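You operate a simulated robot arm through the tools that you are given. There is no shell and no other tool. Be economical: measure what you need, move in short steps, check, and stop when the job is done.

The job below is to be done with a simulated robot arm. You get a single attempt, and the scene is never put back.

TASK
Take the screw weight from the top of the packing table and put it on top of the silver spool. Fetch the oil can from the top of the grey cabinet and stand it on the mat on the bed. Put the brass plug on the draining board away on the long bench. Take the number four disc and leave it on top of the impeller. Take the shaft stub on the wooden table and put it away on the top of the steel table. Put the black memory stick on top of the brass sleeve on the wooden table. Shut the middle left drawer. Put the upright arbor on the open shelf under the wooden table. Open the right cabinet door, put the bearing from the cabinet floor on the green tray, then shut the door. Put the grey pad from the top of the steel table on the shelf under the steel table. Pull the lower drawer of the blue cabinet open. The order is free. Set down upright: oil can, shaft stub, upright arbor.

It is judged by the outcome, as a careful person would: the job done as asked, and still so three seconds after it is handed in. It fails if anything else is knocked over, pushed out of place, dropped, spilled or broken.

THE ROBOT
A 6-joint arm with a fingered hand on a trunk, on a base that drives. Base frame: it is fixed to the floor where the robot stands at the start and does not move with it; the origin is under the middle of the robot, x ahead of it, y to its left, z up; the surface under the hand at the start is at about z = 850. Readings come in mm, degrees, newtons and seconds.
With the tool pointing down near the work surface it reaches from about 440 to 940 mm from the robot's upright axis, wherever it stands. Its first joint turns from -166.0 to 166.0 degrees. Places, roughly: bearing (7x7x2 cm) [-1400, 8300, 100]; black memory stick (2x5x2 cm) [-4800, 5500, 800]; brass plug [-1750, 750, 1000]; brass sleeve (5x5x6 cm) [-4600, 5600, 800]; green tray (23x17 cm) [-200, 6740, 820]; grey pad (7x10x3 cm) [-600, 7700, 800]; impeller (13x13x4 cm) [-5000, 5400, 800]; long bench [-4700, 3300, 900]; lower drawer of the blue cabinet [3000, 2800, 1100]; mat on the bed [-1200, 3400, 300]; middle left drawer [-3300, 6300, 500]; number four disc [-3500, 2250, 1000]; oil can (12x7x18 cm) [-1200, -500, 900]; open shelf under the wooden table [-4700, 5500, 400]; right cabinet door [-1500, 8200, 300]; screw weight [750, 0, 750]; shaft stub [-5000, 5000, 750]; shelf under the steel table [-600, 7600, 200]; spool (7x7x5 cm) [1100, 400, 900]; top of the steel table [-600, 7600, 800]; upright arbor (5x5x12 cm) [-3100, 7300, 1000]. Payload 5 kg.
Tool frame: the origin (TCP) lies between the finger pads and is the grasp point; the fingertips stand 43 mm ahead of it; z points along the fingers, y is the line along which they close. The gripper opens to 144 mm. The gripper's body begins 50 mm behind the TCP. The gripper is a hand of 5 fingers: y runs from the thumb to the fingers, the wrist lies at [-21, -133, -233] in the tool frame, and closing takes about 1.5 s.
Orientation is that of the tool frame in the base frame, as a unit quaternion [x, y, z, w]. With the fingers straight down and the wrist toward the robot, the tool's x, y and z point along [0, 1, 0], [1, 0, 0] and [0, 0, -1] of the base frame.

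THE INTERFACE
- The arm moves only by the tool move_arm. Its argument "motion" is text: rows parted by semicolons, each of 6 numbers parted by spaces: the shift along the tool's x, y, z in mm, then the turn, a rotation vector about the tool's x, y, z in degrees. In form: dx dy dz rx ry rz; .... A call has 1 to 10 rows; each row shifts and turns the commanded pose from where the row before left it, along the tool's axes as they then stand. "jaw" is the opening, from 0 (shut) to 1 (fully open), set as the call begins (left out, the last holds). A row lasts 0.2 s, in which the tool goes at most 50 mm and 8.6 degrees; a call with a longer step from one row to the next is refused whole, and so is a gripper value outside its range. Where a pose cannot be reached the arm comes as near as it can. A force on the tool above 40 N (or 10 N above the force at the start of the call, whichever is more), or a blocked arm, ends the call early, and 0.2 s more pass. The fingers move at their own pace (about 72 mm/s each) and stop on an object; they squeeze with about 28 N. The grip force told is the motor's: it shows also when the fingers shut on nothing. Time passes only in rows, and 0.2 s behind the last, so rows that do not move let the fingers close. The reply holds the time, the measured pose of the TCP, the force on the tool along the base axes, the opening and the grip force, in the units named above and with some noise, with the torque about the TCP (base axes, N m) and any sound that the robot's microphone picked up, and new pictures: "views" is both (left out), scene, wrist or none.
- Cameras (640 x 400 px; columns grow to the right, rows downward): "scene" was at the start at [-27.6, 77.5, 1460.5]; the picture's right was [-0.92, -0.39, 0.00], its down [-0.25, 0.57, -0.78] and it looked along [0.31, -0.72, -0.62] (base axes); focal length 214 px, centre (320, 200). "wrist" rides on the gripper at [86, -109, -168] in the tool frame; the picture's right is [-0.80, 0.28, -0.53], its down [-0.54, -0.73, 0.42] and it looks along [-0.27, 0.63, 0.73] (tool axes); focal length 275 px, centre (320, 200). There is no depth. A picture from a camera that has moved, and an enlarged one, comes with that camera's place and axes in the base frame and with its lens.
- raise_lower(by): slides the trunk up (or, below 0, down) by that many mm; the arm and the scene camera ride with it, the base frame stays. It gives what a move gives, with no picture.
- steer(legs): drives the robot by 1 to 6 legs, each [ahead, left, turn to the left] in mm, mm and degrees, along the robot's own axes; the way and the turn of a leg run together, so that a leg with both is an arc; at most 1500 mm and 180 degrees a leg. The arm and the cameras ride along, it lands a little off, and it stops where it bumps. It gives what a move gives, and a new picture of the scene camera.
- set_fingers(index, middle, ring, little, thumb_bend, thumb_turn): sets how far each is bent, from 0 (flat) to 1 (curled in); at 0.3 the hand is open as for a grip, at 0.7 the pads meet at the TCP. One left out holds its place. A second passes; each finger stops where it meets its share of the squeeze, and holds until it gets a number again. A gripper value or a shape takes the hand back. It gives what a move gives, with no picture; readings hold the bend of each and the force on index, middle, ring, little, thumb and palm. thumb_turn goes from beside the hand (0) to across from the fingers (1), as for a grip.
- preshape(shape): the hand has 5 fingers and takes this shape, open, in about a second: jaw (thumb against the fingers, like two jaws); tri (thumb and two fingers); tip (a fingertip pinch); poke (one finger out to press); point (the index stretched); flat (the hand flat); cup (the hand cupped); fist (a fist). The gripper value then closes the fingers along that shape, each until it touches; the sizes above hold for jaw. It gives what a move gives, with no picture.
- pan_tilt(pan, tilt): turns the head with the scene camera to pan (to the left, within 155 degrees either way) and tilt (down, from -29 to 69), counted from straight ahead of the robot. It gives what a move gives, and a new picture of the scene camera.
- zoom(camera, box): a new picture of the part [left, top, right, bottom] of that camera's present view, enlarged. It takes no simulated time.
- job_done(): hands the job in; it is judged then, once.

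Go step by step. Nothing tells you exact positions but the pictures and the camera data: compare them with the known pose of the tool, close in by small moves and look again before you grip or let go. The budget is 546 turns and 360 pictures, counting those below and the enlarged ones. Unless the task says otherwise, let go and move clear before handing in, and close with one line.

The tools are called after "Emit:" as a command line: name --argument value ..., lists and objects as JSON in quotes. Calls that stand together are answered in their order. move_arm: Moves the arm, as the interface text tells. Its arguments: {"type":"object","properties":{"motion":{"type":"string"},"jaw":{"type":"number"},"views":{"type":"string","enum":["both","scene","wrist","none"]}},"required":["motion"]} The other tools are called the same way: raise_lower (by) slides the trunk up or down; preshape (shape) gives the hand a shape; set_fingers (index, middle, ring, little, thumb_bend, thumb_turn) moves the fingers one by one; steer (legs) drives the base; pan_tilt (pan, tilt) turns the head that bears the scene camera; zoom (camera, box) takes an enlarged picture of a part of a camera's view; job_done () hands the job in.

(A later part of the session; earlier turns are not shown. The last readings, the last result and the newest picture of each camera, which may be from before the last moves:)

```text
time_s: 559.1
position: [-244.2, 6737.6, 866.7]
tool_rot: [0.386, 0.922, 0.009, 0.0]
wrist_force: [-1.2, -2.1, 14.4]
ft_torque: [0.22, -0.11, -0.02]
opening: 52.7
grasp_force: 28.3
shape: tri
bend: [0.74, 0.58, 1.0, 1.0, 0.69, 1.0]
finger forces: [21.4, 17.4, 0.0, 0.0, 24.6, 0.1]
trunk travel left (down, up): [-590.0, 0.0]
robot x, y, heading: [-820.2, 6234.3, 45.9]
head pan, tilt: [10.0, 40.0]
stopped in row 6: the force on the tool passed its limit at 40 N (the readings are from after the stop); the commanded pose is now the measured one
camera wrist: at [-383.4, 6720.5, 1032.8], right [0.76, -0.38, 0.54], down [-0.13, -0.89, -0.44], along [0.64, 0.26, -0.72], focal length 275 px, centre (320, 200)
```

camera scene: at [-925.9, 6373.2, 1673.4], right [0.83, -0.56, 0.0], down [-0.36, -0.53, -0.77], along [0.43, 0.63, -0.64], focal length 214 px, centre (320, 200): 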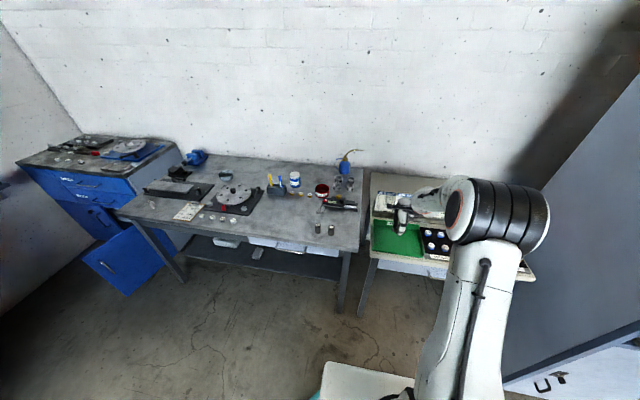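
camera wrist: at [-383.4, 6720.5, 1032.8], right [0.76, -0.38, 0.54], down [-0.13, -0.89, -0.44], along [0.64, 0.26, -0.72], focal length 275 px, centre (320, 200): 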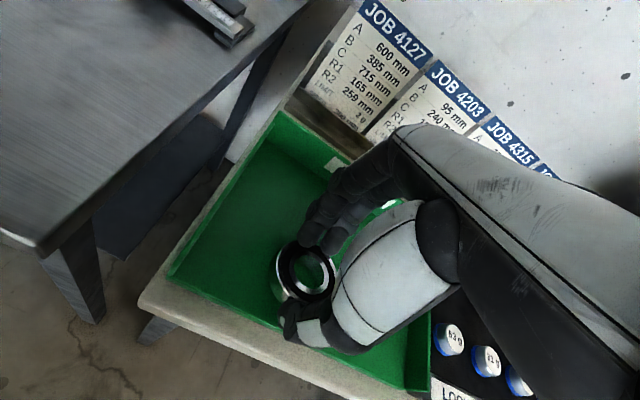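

Emit:
move_arm --motion "0 0 -2 0 0 0; 0 0 0 0 0 0" --views "none"

Emit:
move_arm --motion "0 0 0 0 0 0; 0 0 0 0 0 0; 0 0 0 0 0 0; 0 0 -5 0 0 0; 0 0 -30 0 0 0; 0 0 -45 0 0 0; 0 0 0 0 0 0" --jaw 0.6 --views "wrist"

```text
time_s: 559.7
position: [-245.0, 6737.3, 866.9]
tool_rot: [0.385, 0.923, 0.007, 0.0]
wrist_force: [0.3, 2.4, 11.4]
ft_torque: [0.34, -0.21, 0.02]
opening: 52.2
grasp_force: 28.6
shape: tri
bend: [0.74, 0.58, 1.0, 1.0, 0.69, 1.0]
finger forces: [21.8, 17.8, 0.0, 0.0, 21.6, 0.0]
trunk travel left (down, up): [-590.0, 0.0]
robot x, y, heading: [-816.0, 6236.6, 45.8]
head pan, tilt: [10.0, 40.0]
```

```text
time_s: 561.3
position: [-244.7, 6735.4, 946.9]
tool_rot: [0.387, 0.922, 0.005, 0.0]
wrist_force: [0.1, -0.4, -0.5]
ft_torque: [0.04, 0.0, 0.01]
opening: 85.9
grasp_force: 0.1
shape: tri
bend: [0.74, 0.41, 0.99, 0.99, 0.66, 1.0]
finger forces: [0.1, 0.0, 0.0, 0.0, 0.0, 0.0]
trunk travel left (down, up): [-590.0, 0.0]
robot x, y, heading: [-817.4, 6237.5, 45.8]
head pan, tilt: [10.0, 40.0]
camera wrist: at [-383.7, 6719.1, 1112.7], right [0.76, -0.37, 0.53], down [-0.13, -0.89, -0.43], along [0.64, 0.26, -0.73], focal length 275 px, centre (320, 200)
```

wrist: 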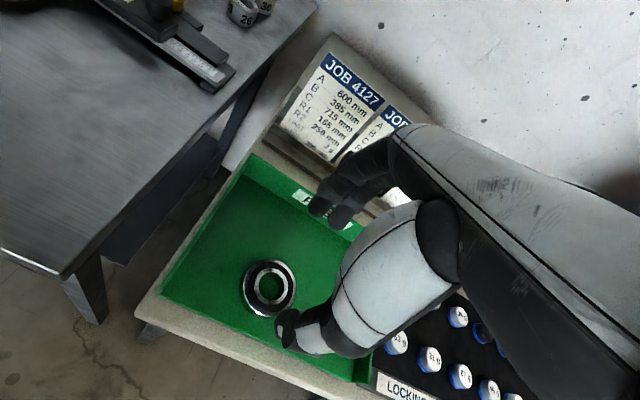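

The bearing lies in the green tray. Now to shut the cabinet door: I retract and go back along the lane.

Emit:
move_arm --motion "0 0 -45 0 0 0; 0 -40 -25 0 0 0; 0 -40 -25 0 0 0; 0 -45 0 0 0 0; 0 -45 0 0 0 0; 0 -45 0 0 0 0; 0 -45 0 0 0 0; 0 0 0 0 0 0" --views "none"

Emit:
steer --legs '[[-70, 0, 0], [0, 1440, 0]]'

Emit:
preshape --shape "fist"

Emit:
raise_lower --by -400

Emit:
raise_lower --by -190

Emit:
pan_tilt --pan 10 --tilt 40

```text
time_s: 563.1
position: [-432.0, 6551.2, 1039.4]
tool_rot: [0.386, 0.922, 0.006, 0.0]
wrist_force: [0.0, -0.1, 0.0]
ft_torque: [0.0, 0.0, 0.01]
opening: 86.1
grasp_force: 0.0
shape: tri
bend: [0.74, 0.41, 0.99, 0.99, 0.66, 1.0]
finger forces: [0.0, 0.0, 0.1, 0.0, 0.0, 0.0]
trunk travel left (down, up): [-590.0, 0.0]
robot x, y, heading: [-815.6, 6237.8, 45.6]
head pan, tilt: [10.0, 40.0]
```

```text
time_s: 570.9
position: [-1518.6, 7508.4, 1038.4]
tool_rot: [0.385, 0.923, 0.007, 0.0]
wrist_force: [0.5, -0.8, 0.2]
ft_torque: [0.0, 0.0, -0.03]
opening: 86.1
grasp_force: 0.1
shape: tri
bend: [0.74, 0.41, 0.99, 0.99, 0.66, 1.0]
finger forces: [0.0, 0.1, 0.1, 0.0, 0.0, 0.0]
trunk travel left (down, up): [-590.0, 0.0]
robot x, y, heading: [-1905.6, 7191.5, 45.9]
head pan, tilt: [10.0, 40.0]
camera scene: at [-2012.4, 7327.5, 1673.4], right [0.83, -0.56, 0.0], down [-0.36, -0.53, -0.77], along [0.43, 0.64, -0.64], focal length 214 px, centre (320, 200)
```

scene: 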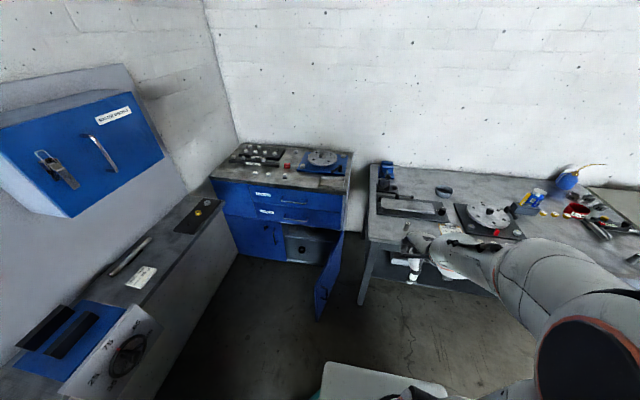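

```text
time_s: 571.8
position: [-1518.3, 7508.9, 1038.6]
tool_rot: [0.384, 0.923, 0.007, 0.0]
wrist_force: [0.0, 0.4, -0.9]
ft_torque: [0.03, 0.0, -0.02]
opening: 0.0
grasp_force: 0.2
shape: fist
bend: [1.0, 1.0, 1.0, 1.0, 0.85, 0.85]
finger forces: [0.0, 0.0, 0.0, 0.0, 0.0, 0.1]
trunk travel left (down, up): [-590.0, 0.0]
robot x, y, heading: [-1905.2, 7192.8, 46.3]
head pan, tilt: [10.0, 40.0]
```

```text
time_s: 575.6
position: [-1518.0, 7508.6, 639.3]
tool_rot: [0.384, 0.923, 0.006, 0.001]
wrist_force: [0.6, 0.0, 0.3]
ft_torque: [-0.01, 0.01, -0.01]
opening: 0.0
grasp_force: 0.2
shape: fist
bend: [1.0, 1.0, 1.0, 1.0, 0.85, 0.85]
finger forces: [0.1, 0.1, 0.0, 0.0, 0.0, 0.1]
trunk travel left (down, up): [-190.0, 400.0]
robot x, y, heading: [-1903.1, 7192.4, 46.2]
head pan, tilt: [10.0, 40.0]
```

```text
time_s: 577.7
position: [-1518.5, 7508.7, 448.6]
tool_rot: [0.385, 0.923, 0.006, 0.0]
wrist_force: [0.4, -0.2, -0.3]
ft_torque: [0.02, 0.02, 0.01]
opening: 0.1
grasp_force: 0.0
shape: fist
bend: [1.0, 1.0, 1.0, 1.0, 0.85, 0.85]
finger forces: [0.0, 0.0, 0.0, 0.1, 0.1, 0.0]
trunk travel left (down, up): [0.0, 590.0]
robot x, y, heading: [-1900.0, 7193.3, 46.2]
head pan, tilt: [10.0, 40.0]
```

```text
time_s: 578.3
position: [-1518.2, 7508.3, 447.6]
tool_rot: [0.385, 0.923, 0.006, 0.0]
wrist_force: [0.2, 0.6, 0.6]
ft_torque: [0.04, 0.0, 0.01]
opening: 0.0
grasp_force: 0.0
shape: fist
bend: [1.0, 1.0, 1.0, 1.0, 0.85, 0.85]
finger forces: [0.0, 0.0, 0.1, 0.0, 0.0, 0.0]
trunk travel left (down, up): [0.0, 590.0]
robot x, y, heading: [-1905.8, 7194.5, 46.2]
head pan, tilt: [10.0, 40.0]
camera scene: at [-2012.4, 7327.4, 1083.4], right [0.83, -0.56, 0.0], down [-0.36, -0.53, -0.77], along [0.43, 0.64, -0.64], focal length 214 px, centre (320, 200)
```

scene: 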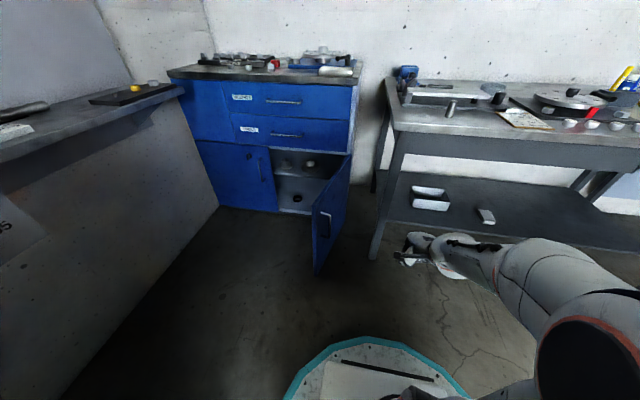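

The door stands at about 75°, its tip near (-1670, 7870). I place the fist to the right of it and push it left and then shut.

Emit:
steer --legs '[[0, 180, 0]]'

Emit:
move_arm --motion "0 40 15 0 0 0; 0 40 15 0 0 0; 0 40 10 0 0 0; 0 40 0 0 0 0; 0 35 0 0 0 0; 30 0 0 0 0 0; 40 0 0 0 0 0; 40 0 0 0 0 0; 0 0 0 0 0 0" --views "scene"

```text
time_s: 579.8
position: [-1646.8, 7631.7, 448.2]
tool_rot: [0.384, 0.923, 0.007, 0.0]
wrist_force: [-0.2, 0.3, -0.3]
ft_torque: [-0.02, -0.01, -0.01]
opening: 0.0
grasp_force: 0.0
shape: fist
bend: [1.0, 1.0, 1.0, 1.0, 0.85, 0.85]
finger forces: [0.0, 0.0, 0.0, 0.0, 0.1, 0.0]
trunk travel left (down, up): [0.0, 590.0]
robot x, y, heading: [-2030.4, 7313.7, 46.1]
head pan, tilt: [10.0, 40.0]
camera scene: at [-2140.8, 7451.3, 1083.4], right [0.83, -0.56, 0.0], down [-0.36, -0.53, -0.77], along [0.43, 0.64, -0.64], focal length 214 px, centre (320, 200)
```

scene: 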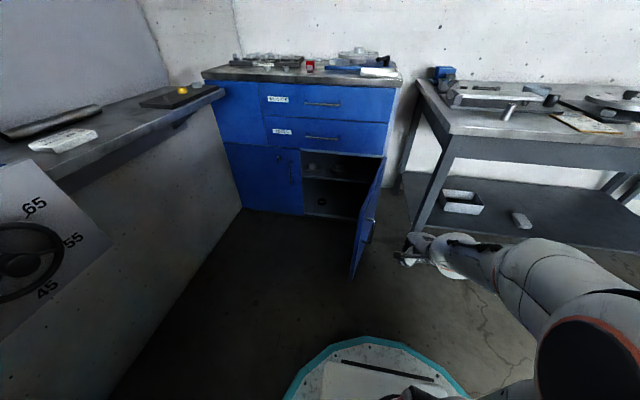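

```text
time_s: 581.8
position: [-1576.1, 7841.9, 417.3]
tool_rot: [0.378, 0.925, 0.012, -0.027]
wrist_force: [0.2, -0.7, 0.0]
ft_torque: [0.0, 0.01, 0.0]
opening: 0.0
grasp_force: 0.0
shape: fist
bend: [1.0, 1.0, 1.0, 1.0, 0.85, 0.85]
finger forces: [0.0, 0.0, 0.1, 0.0, 0.0, 0.0]
out of reach, approached as far as the arm can: row 7, 8
trunk travel left (down, up): [0.0, 590.0]
robot x, y, heading: [-2031.7, 7312.2, 46.3]
head pan, tilt: [10.0, 40.0]
camera scene: at [-2140.7, 7451.3, 1083.4], right [0.83, -0.56, 0.0], down [-0.36, -0.53, -0.77], along [0.43, 0.64, -0.64], focal length 214 px, centre (320, 200)
```

scene: 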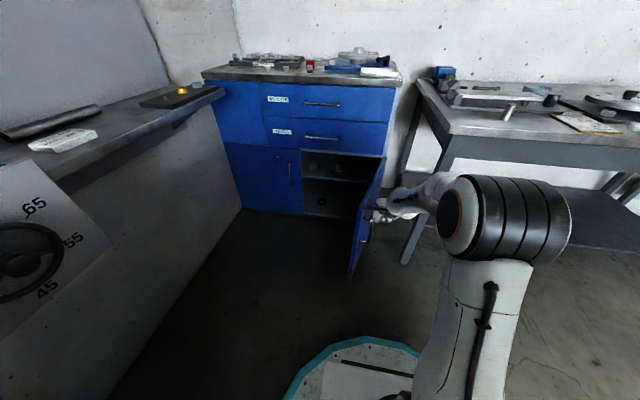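

I push with the base, moving diagonally forward-left.

Emit:
steer --legs '[[60, 90, 0], [60, 90, 0]]'

```text
time_s: 583.8
position: [-1621.7, 8053.8, 416.6]
tool_rot: [0.377, 0.926, 0.013, -0.026]
wrist_force: [-0.2, -0.4, 0.3]
ft_torque: [0.01, -0.02, -0.02]
opening: 0.0
grasp_force: 0.0
shape: fist
bend: [1.0, 1.0, 1.0, 1.0, 0.85, 0.85]
finger forces: [0.0, 0.0, 0.0, 0.0, 0.0, 0.0]
trunk travel left (down, up): [0.0, 590.0]
robot x, y, heading: [-2081.9, 7525.8, 46.2]
head pan, tilt: [10.0, 40.0]
camera scene: at [-2187.6, 7662.1, 1083.4], right [0.83, -0.56, 0.0], down [-0.36, -0.53, -0.77], along [0.43, 0.64, -0.64], focal length 214 px, centre (320, 200)
```

scene: 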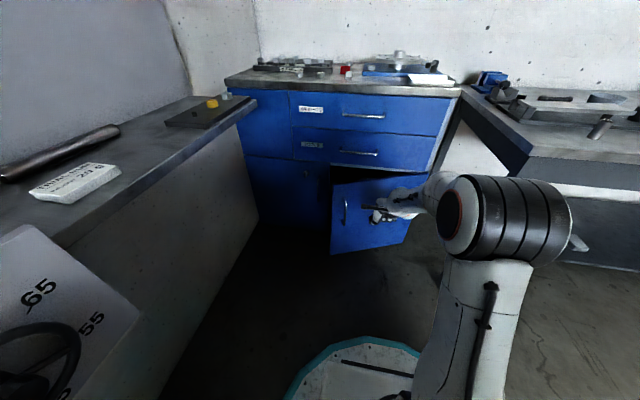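

Emit:
steer --legs '[[30, 60, 0], [120, 0, 0]]'

```text
time_s: 585.6
position: [-1563.6, 8203.1, 416.8]
tool_rot: [0.378, 0.925, 0.013, -0.028]
wrist_force: [0.0, 0.0, -0.4]
ft_torque: [0.01, -0.02, 0.0]
opening: 0.0
grasp_force: 0.1
shape: fist
bend: [1.0, 1.0, 1.0, 1.0, 0.85, 0.85]
finger forces: [0.1, 0.0, 0.1, 0.1, 0.0, 0.0]
trunk travel left (down, up): [0.0, 590.0]
robot x, y, heading: [-2023.6, 7671.8, 46.3]
head pan, tilt: [10.0, 40.0]
camera scene: at [-2128.0, 7811.8, 1083.4], right [0.83, -0.56, 0.0], down [-0.36, -0.53, -0.77], along [0.43, 0.64, -0.64], focal length 214 px, centre (320, 200)
```

scene: 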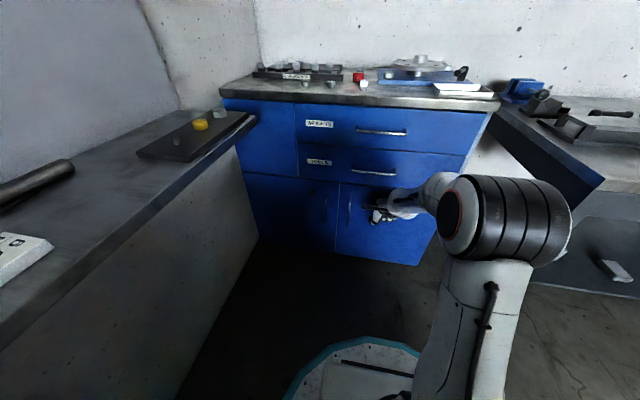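

Nearly shut. I push a bit more until contact force rises.

Emit:
steer --legs '[[60, 0, 0]]'

Emit:
zoom --camera "scene" --box '[250, 140, 450, 280]'

```text
time_s: 586.4
position: [-1559.1, 8208.1, 410.1]
tool_rot: [0.374, 0.927, 0.004, -0.029]
wrist_force: [-2.9, -3.5, 1.4]
ft_torque: [0.23, -0.24, -0.06]
opening: 0.2
grasp_force: 0.0
shape: fist
bend: [1.0, 1.0, 1.0, 1.0, 0.85, 0.85]
finger forces: [0.0, 3.5, 0.0, 0.0, 0.0, 0.1]
trunk travel left (down, up): [0.0, 590.0]
robot x, y, heading: [-2010.4, 7685.5, 45.8]
head pan, tilt: [10.0, 40.0]
stopped in leg 1: the force on the tool passed its limit at 98 N (the readings are from after the stop); the commanded pose is now the measured one
camera scene: at [-2119.0, 7821.1, 1083.4], right [0.83, -0.56, 0.0], down [-0.36, -0.53, -0.77], along [0.43, 0.64, -0.64], focal length 214 px, centre (320, 200)
```

scene: 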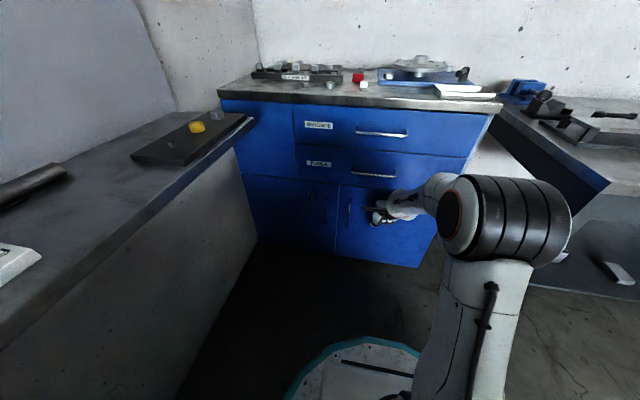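

```text
2.86 times, centred on (350, 210) of scene
camera zoom: at [-2119.0, 7821.1, 1083.4], right [0.83, -0.56, 0.0], down [-0.36, -0.53, -0.77], along [0.43, 0.64, -0.64], focal length 613 px, centre (234, 171)
```

zoom: 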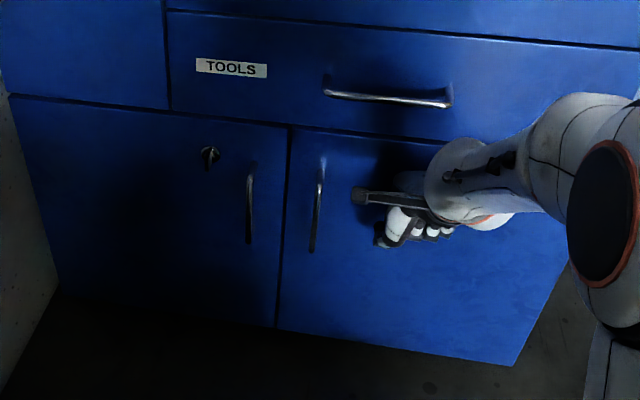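

The door is shut. I back off, raise the trunk, and head for the arbor on the wood bench.

Emit:
steer --legs '[[-130, 0, 0]]'

Emit:
raise_lower --by 400

Emit:
raise_lower --by 190

Emit:
move_arm --motion "0 -30 -30 0 0 0; 0 -35 -30 0 0 0; 0 -35 -30 0 0 0; 0 -35 -30 0 0 0; 0 -35 -30 0 0 0; 0 -30 0 0 0 0; 0 0 0 0 0 0" --views "none"

Emit:
steer --legs '[[-150, -460, 0], [-500, 0, 0], [0, 0, 89.5]]'

```text
time_s: 587.7
position: [-1649.6, 8114.6, 411.2]
tool_rot: [0.376, 0.926, 0.004, -0.028]
wrist_force: [-0.7, 0.4, 0.3]
ft_torque: [-0.01, -0.01, 0.02]
opening: 0.0
grasp_force: 0.1
shape: fist
bend: [1.0, 1.0, 1.0, 1.0, 0.85, 0.85]
finger forces: [0.0, 0.0, 0.0, 0.1, 0.1, 0.0]
trunk travel left (down, up): [0.0, 590.0]
robot x, y, heading: [-2100.3, 7591.9, 45.9]
head pan, tilt: [10.0, 40.0]
camera scene: at [-2209.5, 7727.1, 1083.4], right [0.83, -0.56, 0.0], down [-0.36, -0.53, -0.77], along [0.43, 0.64, -0.64], focal length 214 px, centre (320, 200)
```

scene: 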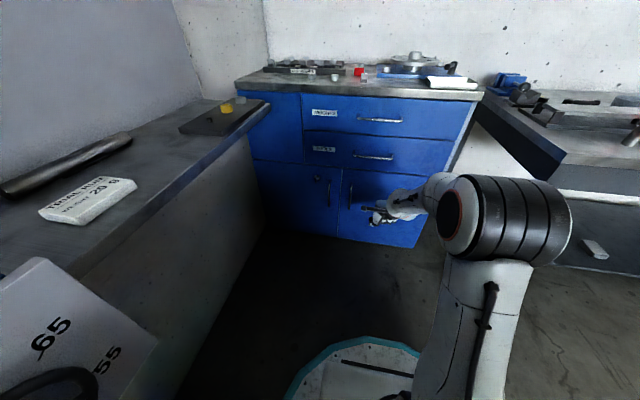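

```text
time_s: 591.5
position: [-1648.8, 8114.5, 810.5]
tool_rot: [0.376, 0.926, 0.004, -0.028]
wrist_force: [0.3, -0.6, -0.8]
ft_torque: [-0.02, 0.0, -0.03]
opening: 0.1
grasp_force: 0.1
shape: fist
bend: [1.0, 1.0, 1.0, 1.0, 0.85, 0.85]
finger forces: [0.0, 0.0, 0.0, 0.0, 0.0, 0.0]
trunk travel left (down, up): [-400.0, 190.0]
robot x, y, heading: [-2102.1, 7587.2, 46.1]
head pan, tilt: [10.0, 40.0]
```

```text
time_s: 593.6
position: [-1648.1, 8113.3, 1001.0]
tool_rot: [0.375, 0.927, 0.004, -0.028]
wrist_force: [-0.2, -0.2, 0.0]
ft_torque: [-0.01, 0.0, 0.01]
opening: 0.0
grasp_force: 0.0
shape: fist
bend: [1.0, 1.0, 1.0, 1.0, 0.85, 0.85]
finger forces: [0.1, 0.0, 0.0, 0.1, 0.2, 0.1]
trunk travel left (down, up): [-590.0, 0.0]
robot x, y, heading: [-2102.6, 7591.6, 46.0]
head pan, tilt: [10.0, 40.0]
```

```text
time_s: 595.2
position: [-1766.2, 7947.7, 1137.0]
tool_rot: [0.373, 0.927, 0.006, -0.03]
wrist_force: [0.1, 0.9, -0.3]
ft_torque: [0.0, -0.02, 0.01]
opening: 0.0
grasp_force: 0.0
shape: fist
bend: [1.0, 1.0, 1.0, 1.0, 0.85, 0.85]
finger forces: [0.0, 0.0, 0.1, 0.0, 0.0, 0.0]
out of reach, approached as far as the arm can: row 2, 3, 4, 5
trunk travel left (down, up): [-590.0, 0.0]
robot x, y, heading: [-2101.5, 7593.2, 45.7]
head pan, tilt: [10.0, 40.0]
```

```text
time_s: 604.4
position: [-2576.5, 7150.8, 1136.2]
tool_rot: [-0.385, 0.922, -0.017, -0.025]
wrist_force: [-0.7, 0.5, -0.3]
ft_torque: [-0.01, 0.0, 0.02]
opening: 0.0
grasp_force: 0.0
shape: fist
bend: [1.0, 1.0, 1.0, 1.0, 0.85, 0.85]
finger forces: [0.0, 0.1, 0.1, 0.0, 0.0, 0.1]
trunk travel left (down, up): [-590.0, 0.0]
robot x, y, heading: [-2221.1, 6808.0, 135.2]
head pan, tilt: [10.0, 40.0]
camera scene: at [-2363.8, 6706.2, 1673.4], right [0.57, 0.82, 0.0], down [0.53, -0.37, -0.77], along [-0.63, 0.44, -0.64], focal length 214 px, centre (320, 200)
```

scene: 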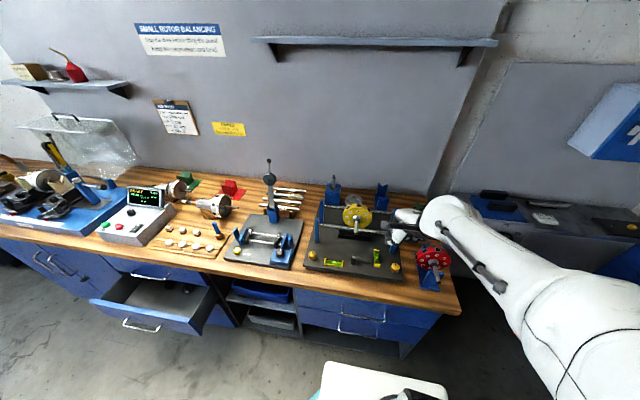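

Emit:
zoom --camera "scene" --box '[180, 140, 340, 270]'

Emit:
zoom --camera "scene" --box '[300, 160, 460, 290]'

```text
3.08 times, centred on (260, 205) of scene
camera zoom: at [-2363.8, 6706.2, 1673.4], right [0.57, 0.82, 0.0], down [0.53, -0.37, -0.77], along [-0.63, 0.44, -0.64], focal length 660 px, centre (505, 185)
```

zoom: 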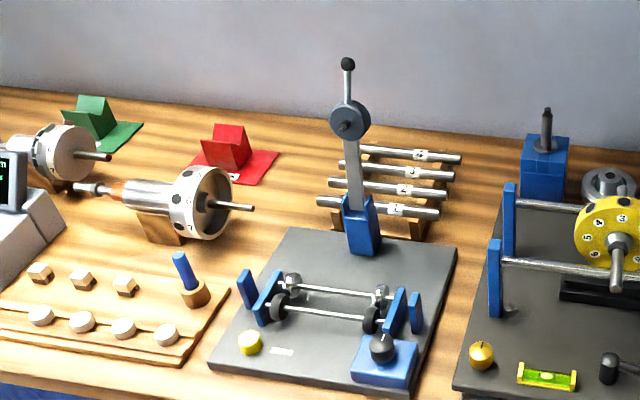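

```text
3.08 times, centred on (380, 225) of scene
camera zoom: at [-2363.8, 6706.2, 1673.4], right [0.57, 0.82, 0.0], down [0.53, -0.37, -0.77], along [-0.63, 0.44, -0.64], focal length 660 px, centre (135, 123)
```

zoom: 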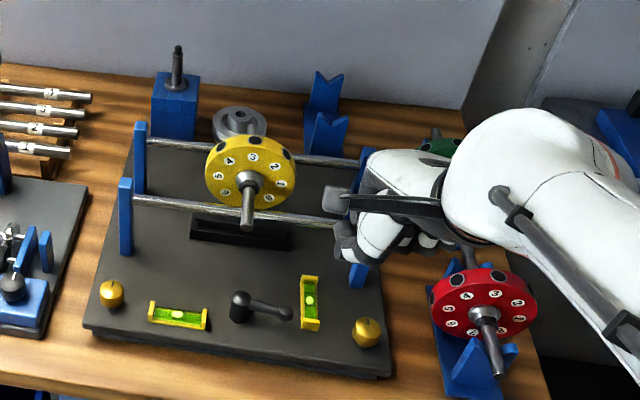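

The arbor is the blue square block with an upright post, near (-3055, 7270), behind the balancing stand. I'll pinch its post from above. First line up.

Emit:
preshape --shape "tip"

Emit:
move_arm --motion "0 0 -45 0 0 0; 0 0 -20 3 -1 0; 0 0 0 0 0 0" --views "none"

Emit:
steer --legs '[[0, 260, 0], [120, 0, 0]]'

Emit:
zoom --camera "scene" --box '[230, 140, 450, 300]'

```text
time_s: 605.3
position: [-2577.5, 7150.7, 1136.7]
tool_rot: [-0.385, 0.922, -0.017, -0.026]
wrist_force: [-0.5, 0.0, 0.0]
ft_torque: [0.02, 0.0, -0.01]
opening: 143.7
grasp_force: 0.1
shape: tip
bend: [0.3, 0.98, 0.99, 0.99, 0.3, 0.97]
finger forces: [0.0, 0.1, 0.1, 0.0, 0.0, 0.0]
trunk travel left (down, up): [-590.0, 0.0]
robot x, y, heading: [-2222.4, 6811.4, 135.1]
head pan, tilt: [10.0, 40.0]
```

```text
time_s: 606.1
position: [-2553.8, 7172.7, 1189.0]
tool_rot: [-0.39, 0.92, -0.037, -0.012]
wrist_force: [-0.4, 0.0, -0.3]
ft_torque: [-0.04, -0.03, 0.03]
opening: 143.7
grasp_force: 0.1
shape: tip
bend: [0.3, 0.98, 0.99, 0.99, 0.3, 0.97]
finger forces: [0.1, 0.0, 0.0, 0.0, 0.0, 0.1]
out of reach, approached as far as the arm can: row 1, 2
trunk travel left (down, up): [-590.0, 0.0]
robot x, y, heading: [-2226.9, 6807.9, 135.2]
head pan, tilt: [10.0, 40.0]
```

```text
time_s: 608.8
position: [-2824.0, 7074.3, 1188.3]
tool_rot: [-0.391, 0.919, -0.037, -0.011]
wrist_force: [0.6, 0.5, -0.3]
ft_torque: [-0.02, -0.03, 0.01]
opening: 143.6
grasp_force: 0.1
shape: tip
bend: [0.3, 0.98, 0.99, 0.99, 0.3, 0.97]
finger forces: [0.0, 0.1, 0.0, 0.0, 0.0, 0.0]
trunk travel left (down, up): [-590.0, 0.0]
robot x, y, heading: [-2494.2, 6714.8, 135.3]
head pan, tilt: [10.0, 40.0]
camera scene: at [-2632.4, 6607.5, 1673.4], right [0.57, 0.82, 0.0], down [0.53, -0.37, -0.77], along [-0.63, 0.44, -0.64], focal length 214 px, centre (320, 200)
```

scene: 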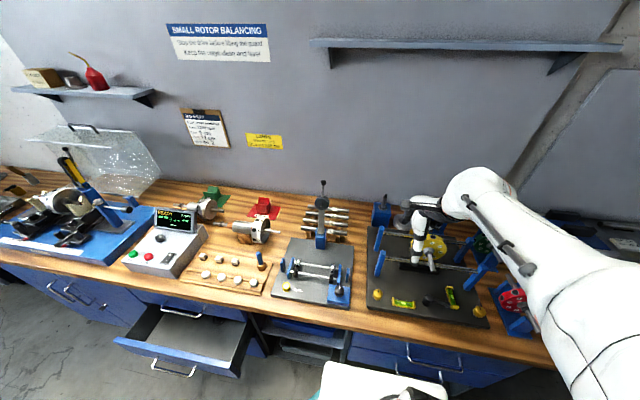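

```text
2.50 times, centred on (340, 220) of scene
camera zoom: at [-2632.4, 6607.5, 1673.4], right [0.57, 0.82, 0.0], down [0.53, -0.37, -0.77], along [-0.63, 0.44, -0.64], focal length 536 px, centre (270, 150)
```

zoom: 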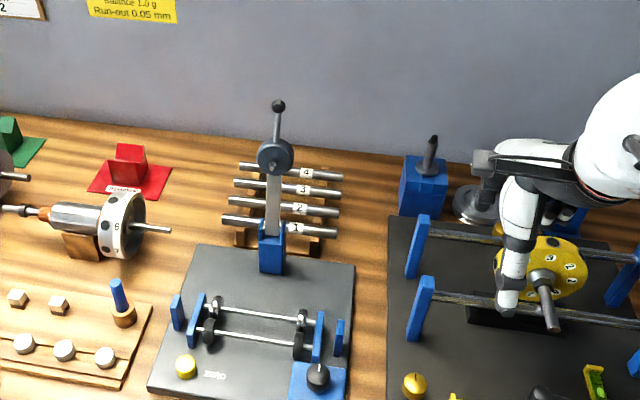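

Two views give the post top at (-3100, 7310, 1052). There is room to grip the block itself; I use three fingers and move above it.

Emit:
preshape --shape "tri"

Emit:
move_arm --motion "3 40 0 -1.7 -1.4 0; 3 40 0 -1.7 -1.4 0; 3 40 0 0 0 0; 3 40 0 0 0 0; 3 40 0 0 0 0; 3 40 0 0 0 0; 3 40 0 0 0 0; 3 40 0 0 0 0; 2 40 0 0 0 0; 0 0 0 0 0 0" --views "both"

```text
time_s: 609.7
position: [-2824.3, 7072.6, 1189.7]
tool_rot: [-0.392, 0.919, -0.037, -0.012]
wrist_force: [-0.3, 0.2, 0.1]
ft_torque: [0.0, -0.03, 0.02]
opening: 143.6
grasp_force: 0.1
shape: tri
bend: [0.3, 0.3, 0.99, 0.99, 0.3, 0.97]
finger forces: [0.0, 0.1, 0.1, 0.0, 0.0, 0.0]
trunk travel left (down, up): [-590.0, 0.0]
robot x, y, heading: [-2495.6, 6708.9, 135.3]
head pan, tilt: [10.0, 40.0]
```

```text
time_s: 611.9
position: [-3022.1, 7338.2, 1143.1]
tool_rot: [-0.4, 0.917, 0.005, -0.008]
wrist_force: [-0.1, 0.7, -0.4]
ft_torque: [-0.01, 0.05, 0.01]
opening: 144.0
grasp_force: 0.1
shape: tri
bend: [0.3, 0.3, 0.99, 0.99, 0.3, 0.97]
finger forces: [0.0, 0.0, 0.0, 0.1, 0.0, 0.1]
out of reach, approached as far as the arm can: row 2, 3, 4, 5, 6, 7, 8, 9
trunk travel left (down, up): [-590.0, 0.0]
robot x, y, heading: [-2496.3, 6711.5, 135.3]
head pan, tilt: [10.0, 40.0]
camera scene: at [-2631.5, 6606.8, 1673.5], right [0.57, 0.82, 0.0], down [0.53, -0.37, -0.77], along [-0.63, 0.44, -0.64], focal length 214 px, centre (320, 200)
camera wrist: at [-2997.8, 7201.5, 1309.7], right [0.34, 0.78, 0.53], down [0.89, -0.1, -0.44], along [-0.29, 0.62, -0.73], focal length 275 px, centre (320, 200)
```

scene: 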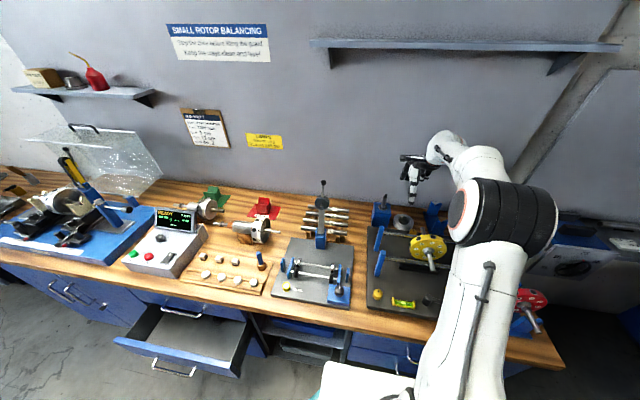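
wrist: 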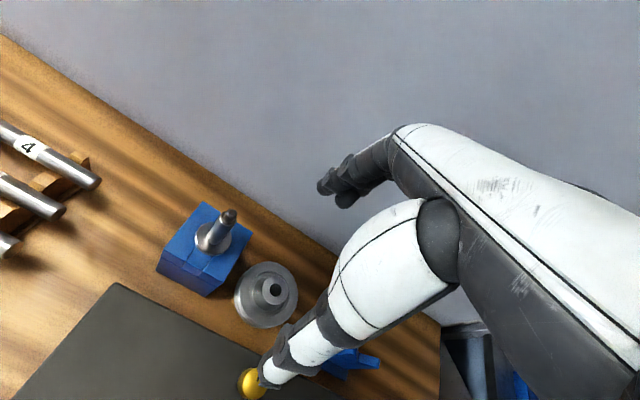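

Emit:
move_arm --motion "25 11 0 0 0 0; 25 11 0 0 0 0; 26 11 0 0 0 0; 0 0 0 0 0 0" --views "wrist"

```text
time_s: 612.9
position: [-3039.8, 7315.0, 1108.2]
tool_rot: [-0.402, 0.916, 0.004, -0.01]
wrist_force: [0.9, -0.2, -0.4]
ft_torque: [0.0, -0.02, -0.03]
opening: 143.8
grasp_force: 0.1
shape: tri
bend: [0.3, 0.3, 0.99, 0.99, 0.3, 0.97]
finger forces: [0.0, 0.0, 0.0, 0.0, 0.1, 0.0]
out of reach, approached as far as the arm can: row 1, 2, 3
trunk travel left (down, up): [-590.0, 0.0]
robot x, y, heading: [-2494.1, 6711.6, 135.1]
head pan, tilt: [10.0, 40.0]
camera wrist: at [-3014.2, 7179.5, 1274.7], right [0.34, 0.78, 0.53], down [0.89, -0.09, -0.44], along [-0.29, 0.62, -0.73], focal length 275 px, centre (320, 200)
```

wrist: 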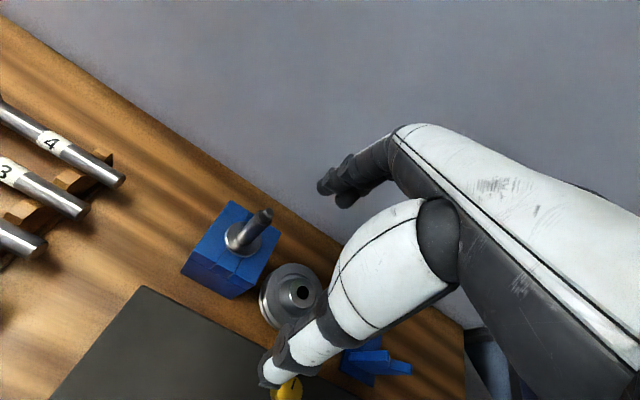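

The arm is at some joint limit, so I use base and trunk for the final alignment.

Emit:
steer --legs '[[22, 49, 0]]'

Emit:
raise_lower --by -40

Emit:
move_arm --motion "0 0 0 0 0 0" --views "wrist"

```text
time_s: 613.8
position: [-3091.2, 7295.1, 1107.2]
tool_rot: [-0.403, 0.915, 0.003, -0.01]
wrist_force: [-0.7, -0.3, -0.1]
ft_torque: [0.02, -0.07, -0.01]
opening: 144.1
grasp_force: 0.1
shape: tri
bend: [0.3, 0.3, 0.99, 0.99, 0.3, 0.97]
finger forces: [0.0, 0.0, 0.1, 0.0, 0.0, 0.1]
trunk travel left (down, up): [-590.0, 0.0]
robot x, y, heading: [-2541.8, 6690.0, 135.4]
head pan, tilt: [10.0, 40.0]
camera scene: at [-2682.6, 6587.4, 1673.3], right [0.57, 0.82, 0.0], down [0.53, -0.37, -0.77], along [-0.63, 0.44, -0.64], focal length 214 px, centre (320, 200)
```

scene: 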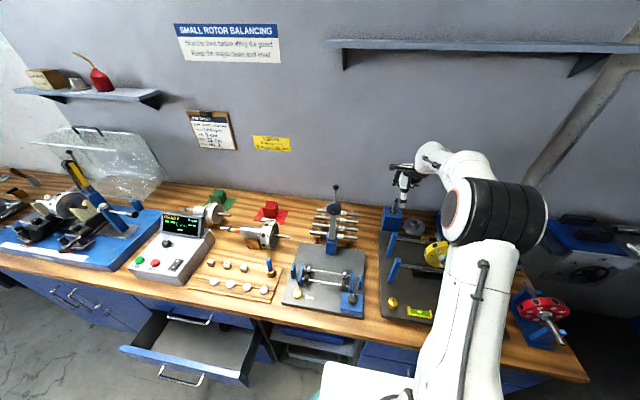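

```text
time_s: 614.7
position: [-3089.5, 7296.9, 1068.1]
tool_rot: [-0.403, 0.915, 0.005, -0.01]
wrist_force: [0.6, -0.6, -0.6]
ft_torque: [-0.06, -0.01, 0.01]
opening: 143.8
grasp_force: 0.1
shape: tri
bend: [0.3, 0.3, 0.99, 0.99, 0.3, 0.97]
finger forces: [0.1, 0.0, 0.1, 0.0, 0.0, 0.1]
trunk travel left (down, up): [-550.0, 40.0]
robot x, y, heading: [-2543.3, 6691.4, 135.1]
head pan, tilt: [10.0, 40.0]
```

```text
time_s: 615.1
position: [-3088.9, 7295.7, 1067.6]
tool_rot: [-0.403, 0.915, 0.004, -0.01]
wrist_force: [0.2, 0.1, 0.6]
ft_torque: [0.02, -0.02, -0.01]
opening: 144.1
grasp_force: 0.1
shape: tri
bend: [0.3, 0.3, 0.99, 0.99, 0.3, 0.97]
finger forces: [0.1, 0.0, 0.0, 0.1, 0.1, 0.0]
trunk travel left (down, up): [-550.0, 40.0]
robot x, y, heading: [-2544.0, 6693.2, 135.2]
head pan, tilt: [10.0, 40.0]
camera wrist: at [-3064.5, 7160.0, 1234.8], right [0.34, 0.78, 0.53], down [0.89, -0.09, -0.44], along [-0.29, 0.62, -0.73], focal length 275 px, centre (320, 200)
```

wrist: 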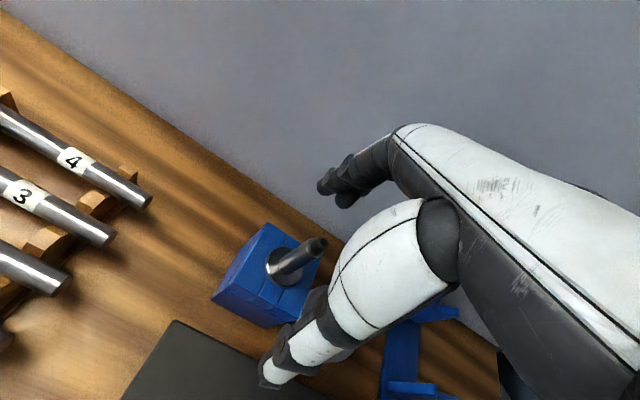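

Emit:
steer --legs '[[0, 9, 0]]'

Emit:
raise_lower --by -45

Emit:
zoom --camera "wrist" --box '[190, 170, 390, 370]'

```text
time_s: 615.8
position: [-3095.2, 7289.3, 1067.9]
tool_rot: [-0.402, 0.916, 0.004, -0.009]
wrist_force: [0.1, 0.1, 0.2]
ft_torque: [0.02, -0.02, -0.04]
opening: 143.8
grasp_force: 0.0
shape: tri
bend: [0.3, 0.3, 0.99, 0.99, 0.3, 0.97]
finger forces: [0.0, 0.0, 0.0, 0.0, 0.0, 0.0]
trunk travel left (down, up): [-550.0, 40.0]
robot x, y, heading: [-2549.1, 6683.3, 135.1]
head pan, tilt: [10.0, 40.0]
camera scene: at [-2688.3, 6580.9, 1633.3], right [0.57, 0.82, 0.0], down [0.53, -0.37, -0.77], along [-0.63, 0.44, -0.64], focal length 214 px, centre (320, 200)
```

scene: 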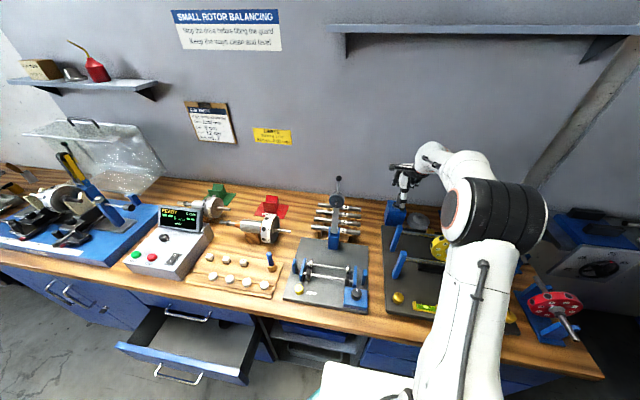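

```text
time_s: 616.7
position: [-3096.2, 7288.8, 1022.7]
tool_rot: [-0.402, 0.916, 0.005, -0.01]
wrist_force: [-0.2, 0.1, 0.4]
ft_torque: [-0.01, 0.02, -0.02]
opening: 144.0
grasp_force: 0.1
shape: tri
bend: [0.3, 0.3, 0.99, 0.99, 0.3, 0.97]
finger forces: [0.0, 0.0, 0.1, 0.1, 0.1, 0.0]
trunk travel left (down, up): [-505.0, 85.0]
robot x, y, heading: [-2553.1, 6685.9, 135.5]
head pan, tilt: [10.0, 40.0]
```

```text
2.00 times, centred on (290, 270) of wrist
camera zoom: at [-3070.9, 7153.4, 1190.0], right [0.34, 0.78, 0.53], down [0.89, -0.09, -0.44], along [-0.3, 0.62, -0.73], focal length 551 px, centre (380, 60)
```

zoom: 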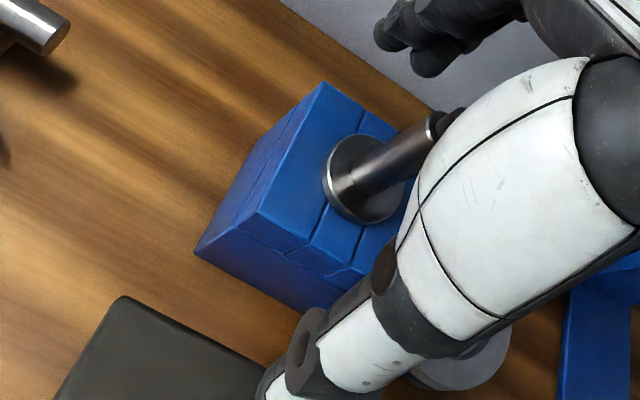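

I need to understand this object better; zooming in on it.

Emit:
zoom --camera "scene" --box '[375, 175, 435, 235]'

Emit:
zoom --camera "wrist" --box '[240, 180, 360, 300]'

```text
6.67 times, centred on (405, 205) of scene
camera zoom: at [-2687.8, 6581.2, 1588.4], right [0.57, 0.82, 0.0], down [0.53, -0.37, -0.77], along [-0.63, 0.44, -0.64], focal length 1430 px, centre (-247, 167)
```

zoom: 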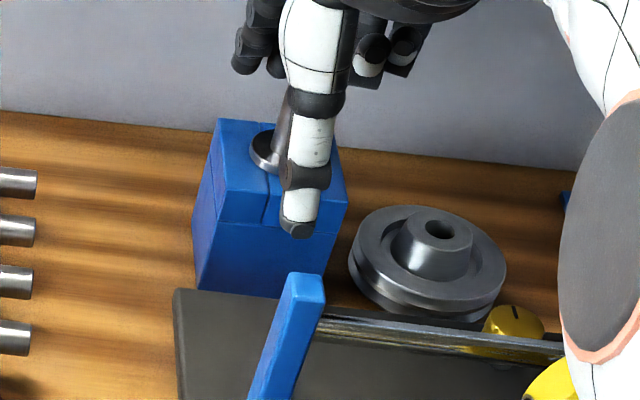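

```text
3.33 times, centred on (300, 240) of wrist
camera zoom: at [-3070.9, 7153.4, 1190.0], right [0.34, 0.78, 0.53], down [0.89, -0.09, -0.44], along [-0.3, 0.62, -0.73], focal length 918 px, centre (387, 67)
```

zoom: 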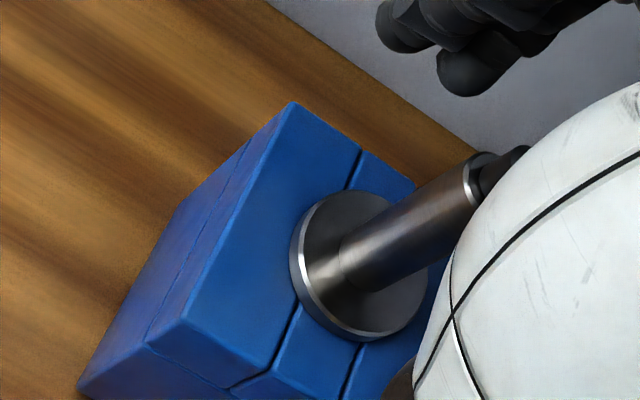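

It's an arbor standing in a slotted blue holder: post about 15 mm thick with a flange. I raise and pinch the post with fingertips.

Emit:
raise_lower --by 36

Emit:
preshape --shape "tip"

Emit:
steer --legs '[[-4, 4, 0]]'

Emit:
move_arm --motion "0 0 0 0 0 0; 0 0 0 0 0 0; 0 0 0 0 0 0; 0 0 0 0 0 0; 0 0 0 0 0 0; 0 0 0 0 0 0; 0 0 0 0 0 0; 0 0 0 0 0 0" --jaw 0 --views "wrist"

```text
time_s: 617.5
position: [-3095.7, 7290.4, 1058.2]
tool_rot: [-0.402, 0.915, 0.003, -0.01]
wrist_force: [-0.2, -0.7, -0.9]
ft_torque: [0.0, -0.01, -0.01]
opening: 144.3
grasp_force: 0.0
shape: tri
bend: [0.3, 0.3, 0.99, 0.99, 0.3, 0.97]
finger forces: [0.0, 0.1, 0.1, 0.1, 0.0, 0.1]
trunk travel left (down, up): [-541.0, 49.0]
robot x, y, heading: [-2549.4, 6683.5, 135.2]
head pan, tilt: [10.0, 40.0]
```

```text
time_s: 618.4
position: [-3095.4, 7289.4, 1058.7]
tool_rot: [-0.402, 0.915, 0.003, -0.009]
wrist_force: [0.3, 0.2, 0.8]
ft_torque: [0.02, 0.01, 0.01]
opening: 143.8
grasp_force: 0.1
shape: tip
bend: [0.3, 0.98, 0.99, 0.99, 0.3, 0.97]
finger forces: [0.0, 0.0, 0.1, 0.0, 0.0, 0.0]
trunk travel left (down, up): [-541.0, 49.0]
robot x, y, heading: [-2549.6, 6685.1, 135.4]
head pan, tilt: [10.0, 40.0]
```

```text
time_s: 619.1
position: [-3095.3, 7283.8, 1059.0]
tool_rot: [-0.402, 0.915, 0.005, -0.009]
wrist_force: [-0.5, 0.3, 1.0]
ft_torque: [-0.02, 0.04, -0.01]
opening: 143.8
grasp_force: 0.1
shape: tip
bend: [0.3, 0.98, 0.99, 0.99, 0.3, 0.97]
finger forces: [0.0, 0.0, 0.0, 0.0, 0.1, 0.0]
trunk travel left (down, up): [-541.0, 49.0]
robot x, y, heading: [-2550.1, 6681.9, 135.5]
head pan, tilt: [10.0, 40.0]
camera scene: at [-2687.8, 6575.3, 1624.4], right [0.57, 0.82, 0.0], down [0.53, -0.37, -0.77], along [-0.63, 0.44, -0.64], focal length 214 px, centre (320, 200)
```

scene: 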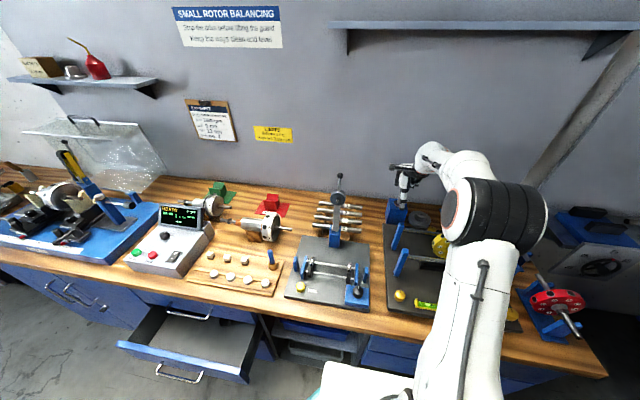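

```text
time_s: 620.9
position: [-3096.3, 7283.9, 1058.8]
tool_rot: [-0.402, 0.916, 0.003, -0.009]
wrist_force: [0.8, 0.0, -0.1]
ft_torque: [-0.01, -0.03, -0.03]
opening: 0.1
grasp_force: 28.0
shape: tip
bend: [0.7, 1.0, 1.0, 1.0, 0.6, 1.0]
finger forces: [0.1, 0.1, 0.0, 0.0, 0.0, 0.0]
trunk travel left (down, up): [-541.0, 49.0]
robot x, y, heading: [-2551.8, 6684.2, 135.4]
head pan, tilt: [10.0, 40.0]
camera wrist: at [-3070.9, 7147.8, 1225.8], right [0.34, 0.78, 0.53], down [0.89, -0.09, -0.44], along [-0.3, 0.62, -0.73], focal length 275 px, centre (320, 200)
```

wrist: 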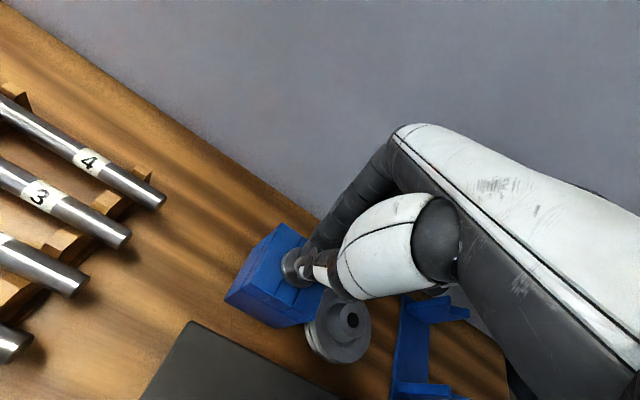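

Emit:
zoom --camera "wrist" --box '[240, 180, 380, 320]'

```text
2.86 times, centred on (310, 250) of wrist
camera zoom: at [-3070.9, 7147.8, 1225.8], right [0.34, 0.78, 0.53], down [0.89, -0.09, -0.44], along [-0.3, 0.62, -0.73], focal length 786 px, centre (349, 57)
```

zoom: 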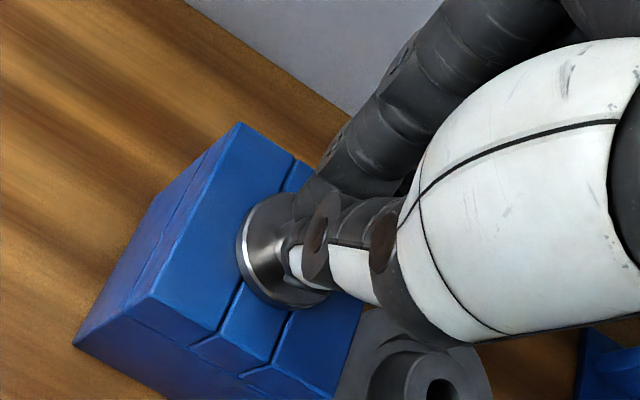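

Emit:
raise_lower --by 15

Emit:
zoom --camera "wrist" --box '[240, 180, 380, 320]'

```text
time_s: 621.5
position: [-3096.0, 7284.7, 1073.6]
tool_rot: [-0.403, 0.915, 0.004, -0.009]
wrist_force: [-0.3, 0.4, -0.5]
ft_torque: [-0.01, 0.01, 0.02]
opening: 0.0
grasp_force: 27.8
shape: tip
bend: [0.7, 1.0, 1.0, 1.0, 0.6, 1.0]
finger forces: [0.0, 0.0, 0.1, 0.0, 0.1, 0.0]
trunk travel left (down, up): [-556.0, 34.0]
robot x, y, heading: [-2551.8, 6679.2, 135.4]
head pan, tilt: [10.0, 40.0]
```

```text
2.86 times, centred on (310, 250) of wrist
camera zoom: at [-3071.1, 7147.9, 1240.7], right [0.34, 0.78, 0.53], down [0.89, -0.09, -0.44], along [-0.3, 0.62, -0.73], focal length 786 px, centre (349, 57)
```

zoom: 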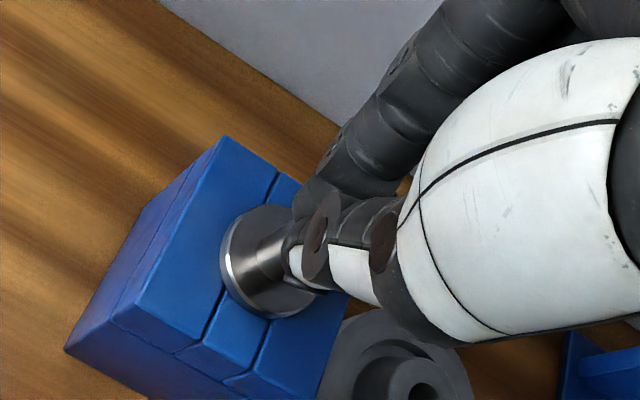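

The flange is lower than I assumed, so the post is really about 14 mm right and 18 mm ahead. I open and shift accordingly.

Emit:
move_arm --motion "0 0 0 0 0 0; 0 0 0 0 0 0; 0 0 0 0 0 0; 0 0 0 0 0 0; 0 0 0 0 0 0" --jaw 0.7 --views "none"

Emit:
raise_lower --by 30

Emit:
steer --legs '[[16, -15, 0]]'

Emit:
zoom --camera "wrist" --box '[200, 180, 380, 340]'

```text
time_s: 622.7
position: [-3096.3, 7283.7, 1073.1]
tool_rot: [-0.402, 0.916, 0.004, -0.009]
wrist_force: [0.3, 0.1, 0.5]
ft_torque: [0.03, -0.01, -0.03]
opening: 101.1
grasp_force: 0.1
shape: tip
bend: [0.28, 0.98, 0.99, 0.99, 0.6, 0.99]
finger forces: [0.0, 0.0, 0.0, 0.1, 0.1, 0.1]
trunk travel left (down, up): [-556.0, 34.0]
robot x, y, heading: [-2553.0, 6678.6, 135.4]
head pan, tilt: [10.0, 40.0]
```

```text
time_s: 623.5
position: [-3096.9, 7283.6, 1102.7]
tool_rot: [-0.402, 0.916, 0.003, -0.009]
wrist_force: [-0.4, 0.4, -0.5]
ft_torque: [-0.03, -0.02, -0.01]
opening: 100.6
grasp_force: 0.0
shape: tip
bend: [0.28, 0.98, 0.99, 0.99, 0.6, 0.99]
finger forces: [0.1, 0.1, 0.0, 0.0, 0.1, 0.0]
trunk travel left (down, up): [-586.0, 4.0]
robot x, y, heading: [-2547.2, 6678.0, 135.4]
head pan, tilt: [10.0, 40.0]
```

```text
time_s: 624.3
position: [-3096.3, 7307.3, 1103.7]
tool_rot: [-0.402, 0.916, 0.003, -0.01]
wrist_force: [0.6, 0.6, -1.2]
ft_torque: [-0.06, 0.03, -0.01]
opening: 101.1
grasp_force: 0.1
shape: tip
bend: [0.28, 0.98, 0.99, 0.99, 0.6, 0.99]
finger forces: [0.1, 0.1, 0.0, 0.1, 0.0, 0.0]
trunk travel left (down, up): [-586.0, 4.0]
robot x, y, heading: [-2546.9, 6701.8, 135.5]
head pan, tilt: [10.0, 40.0]
camera scene: at [-2688.9, 6598.8, 1669.4], right [0.57, 0.82, 0.0], down [0.53, -0.37, -0.77], along [-0.63, 0.44, -0.64], focal length 214 px, centre (320, 200)
```

scene: 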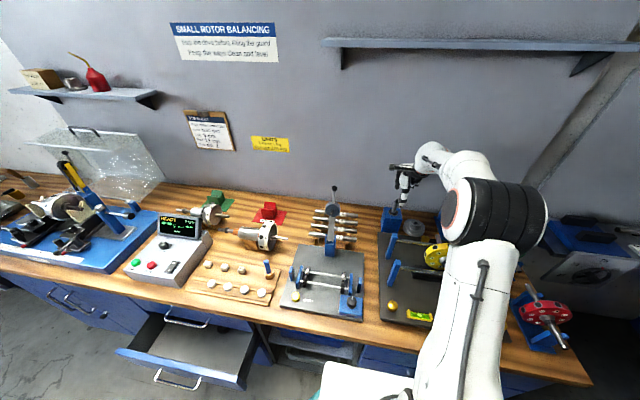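

```text
2.50 times, centred on (290, 260) of wrist
camera zoom: at [-3071.6, 7170.9, 1270.1], right [0.34, 0.78, 0.53], down [0.89, -0.09, -0.44], along [-0.29, 0.62, -0.73], focal length 688 px, centre (395, 50)
```

zoom: 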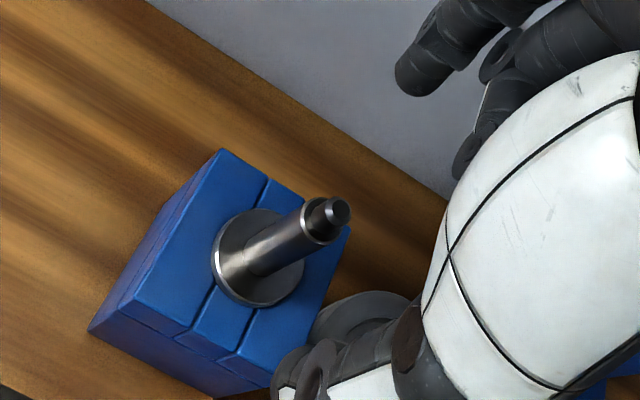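

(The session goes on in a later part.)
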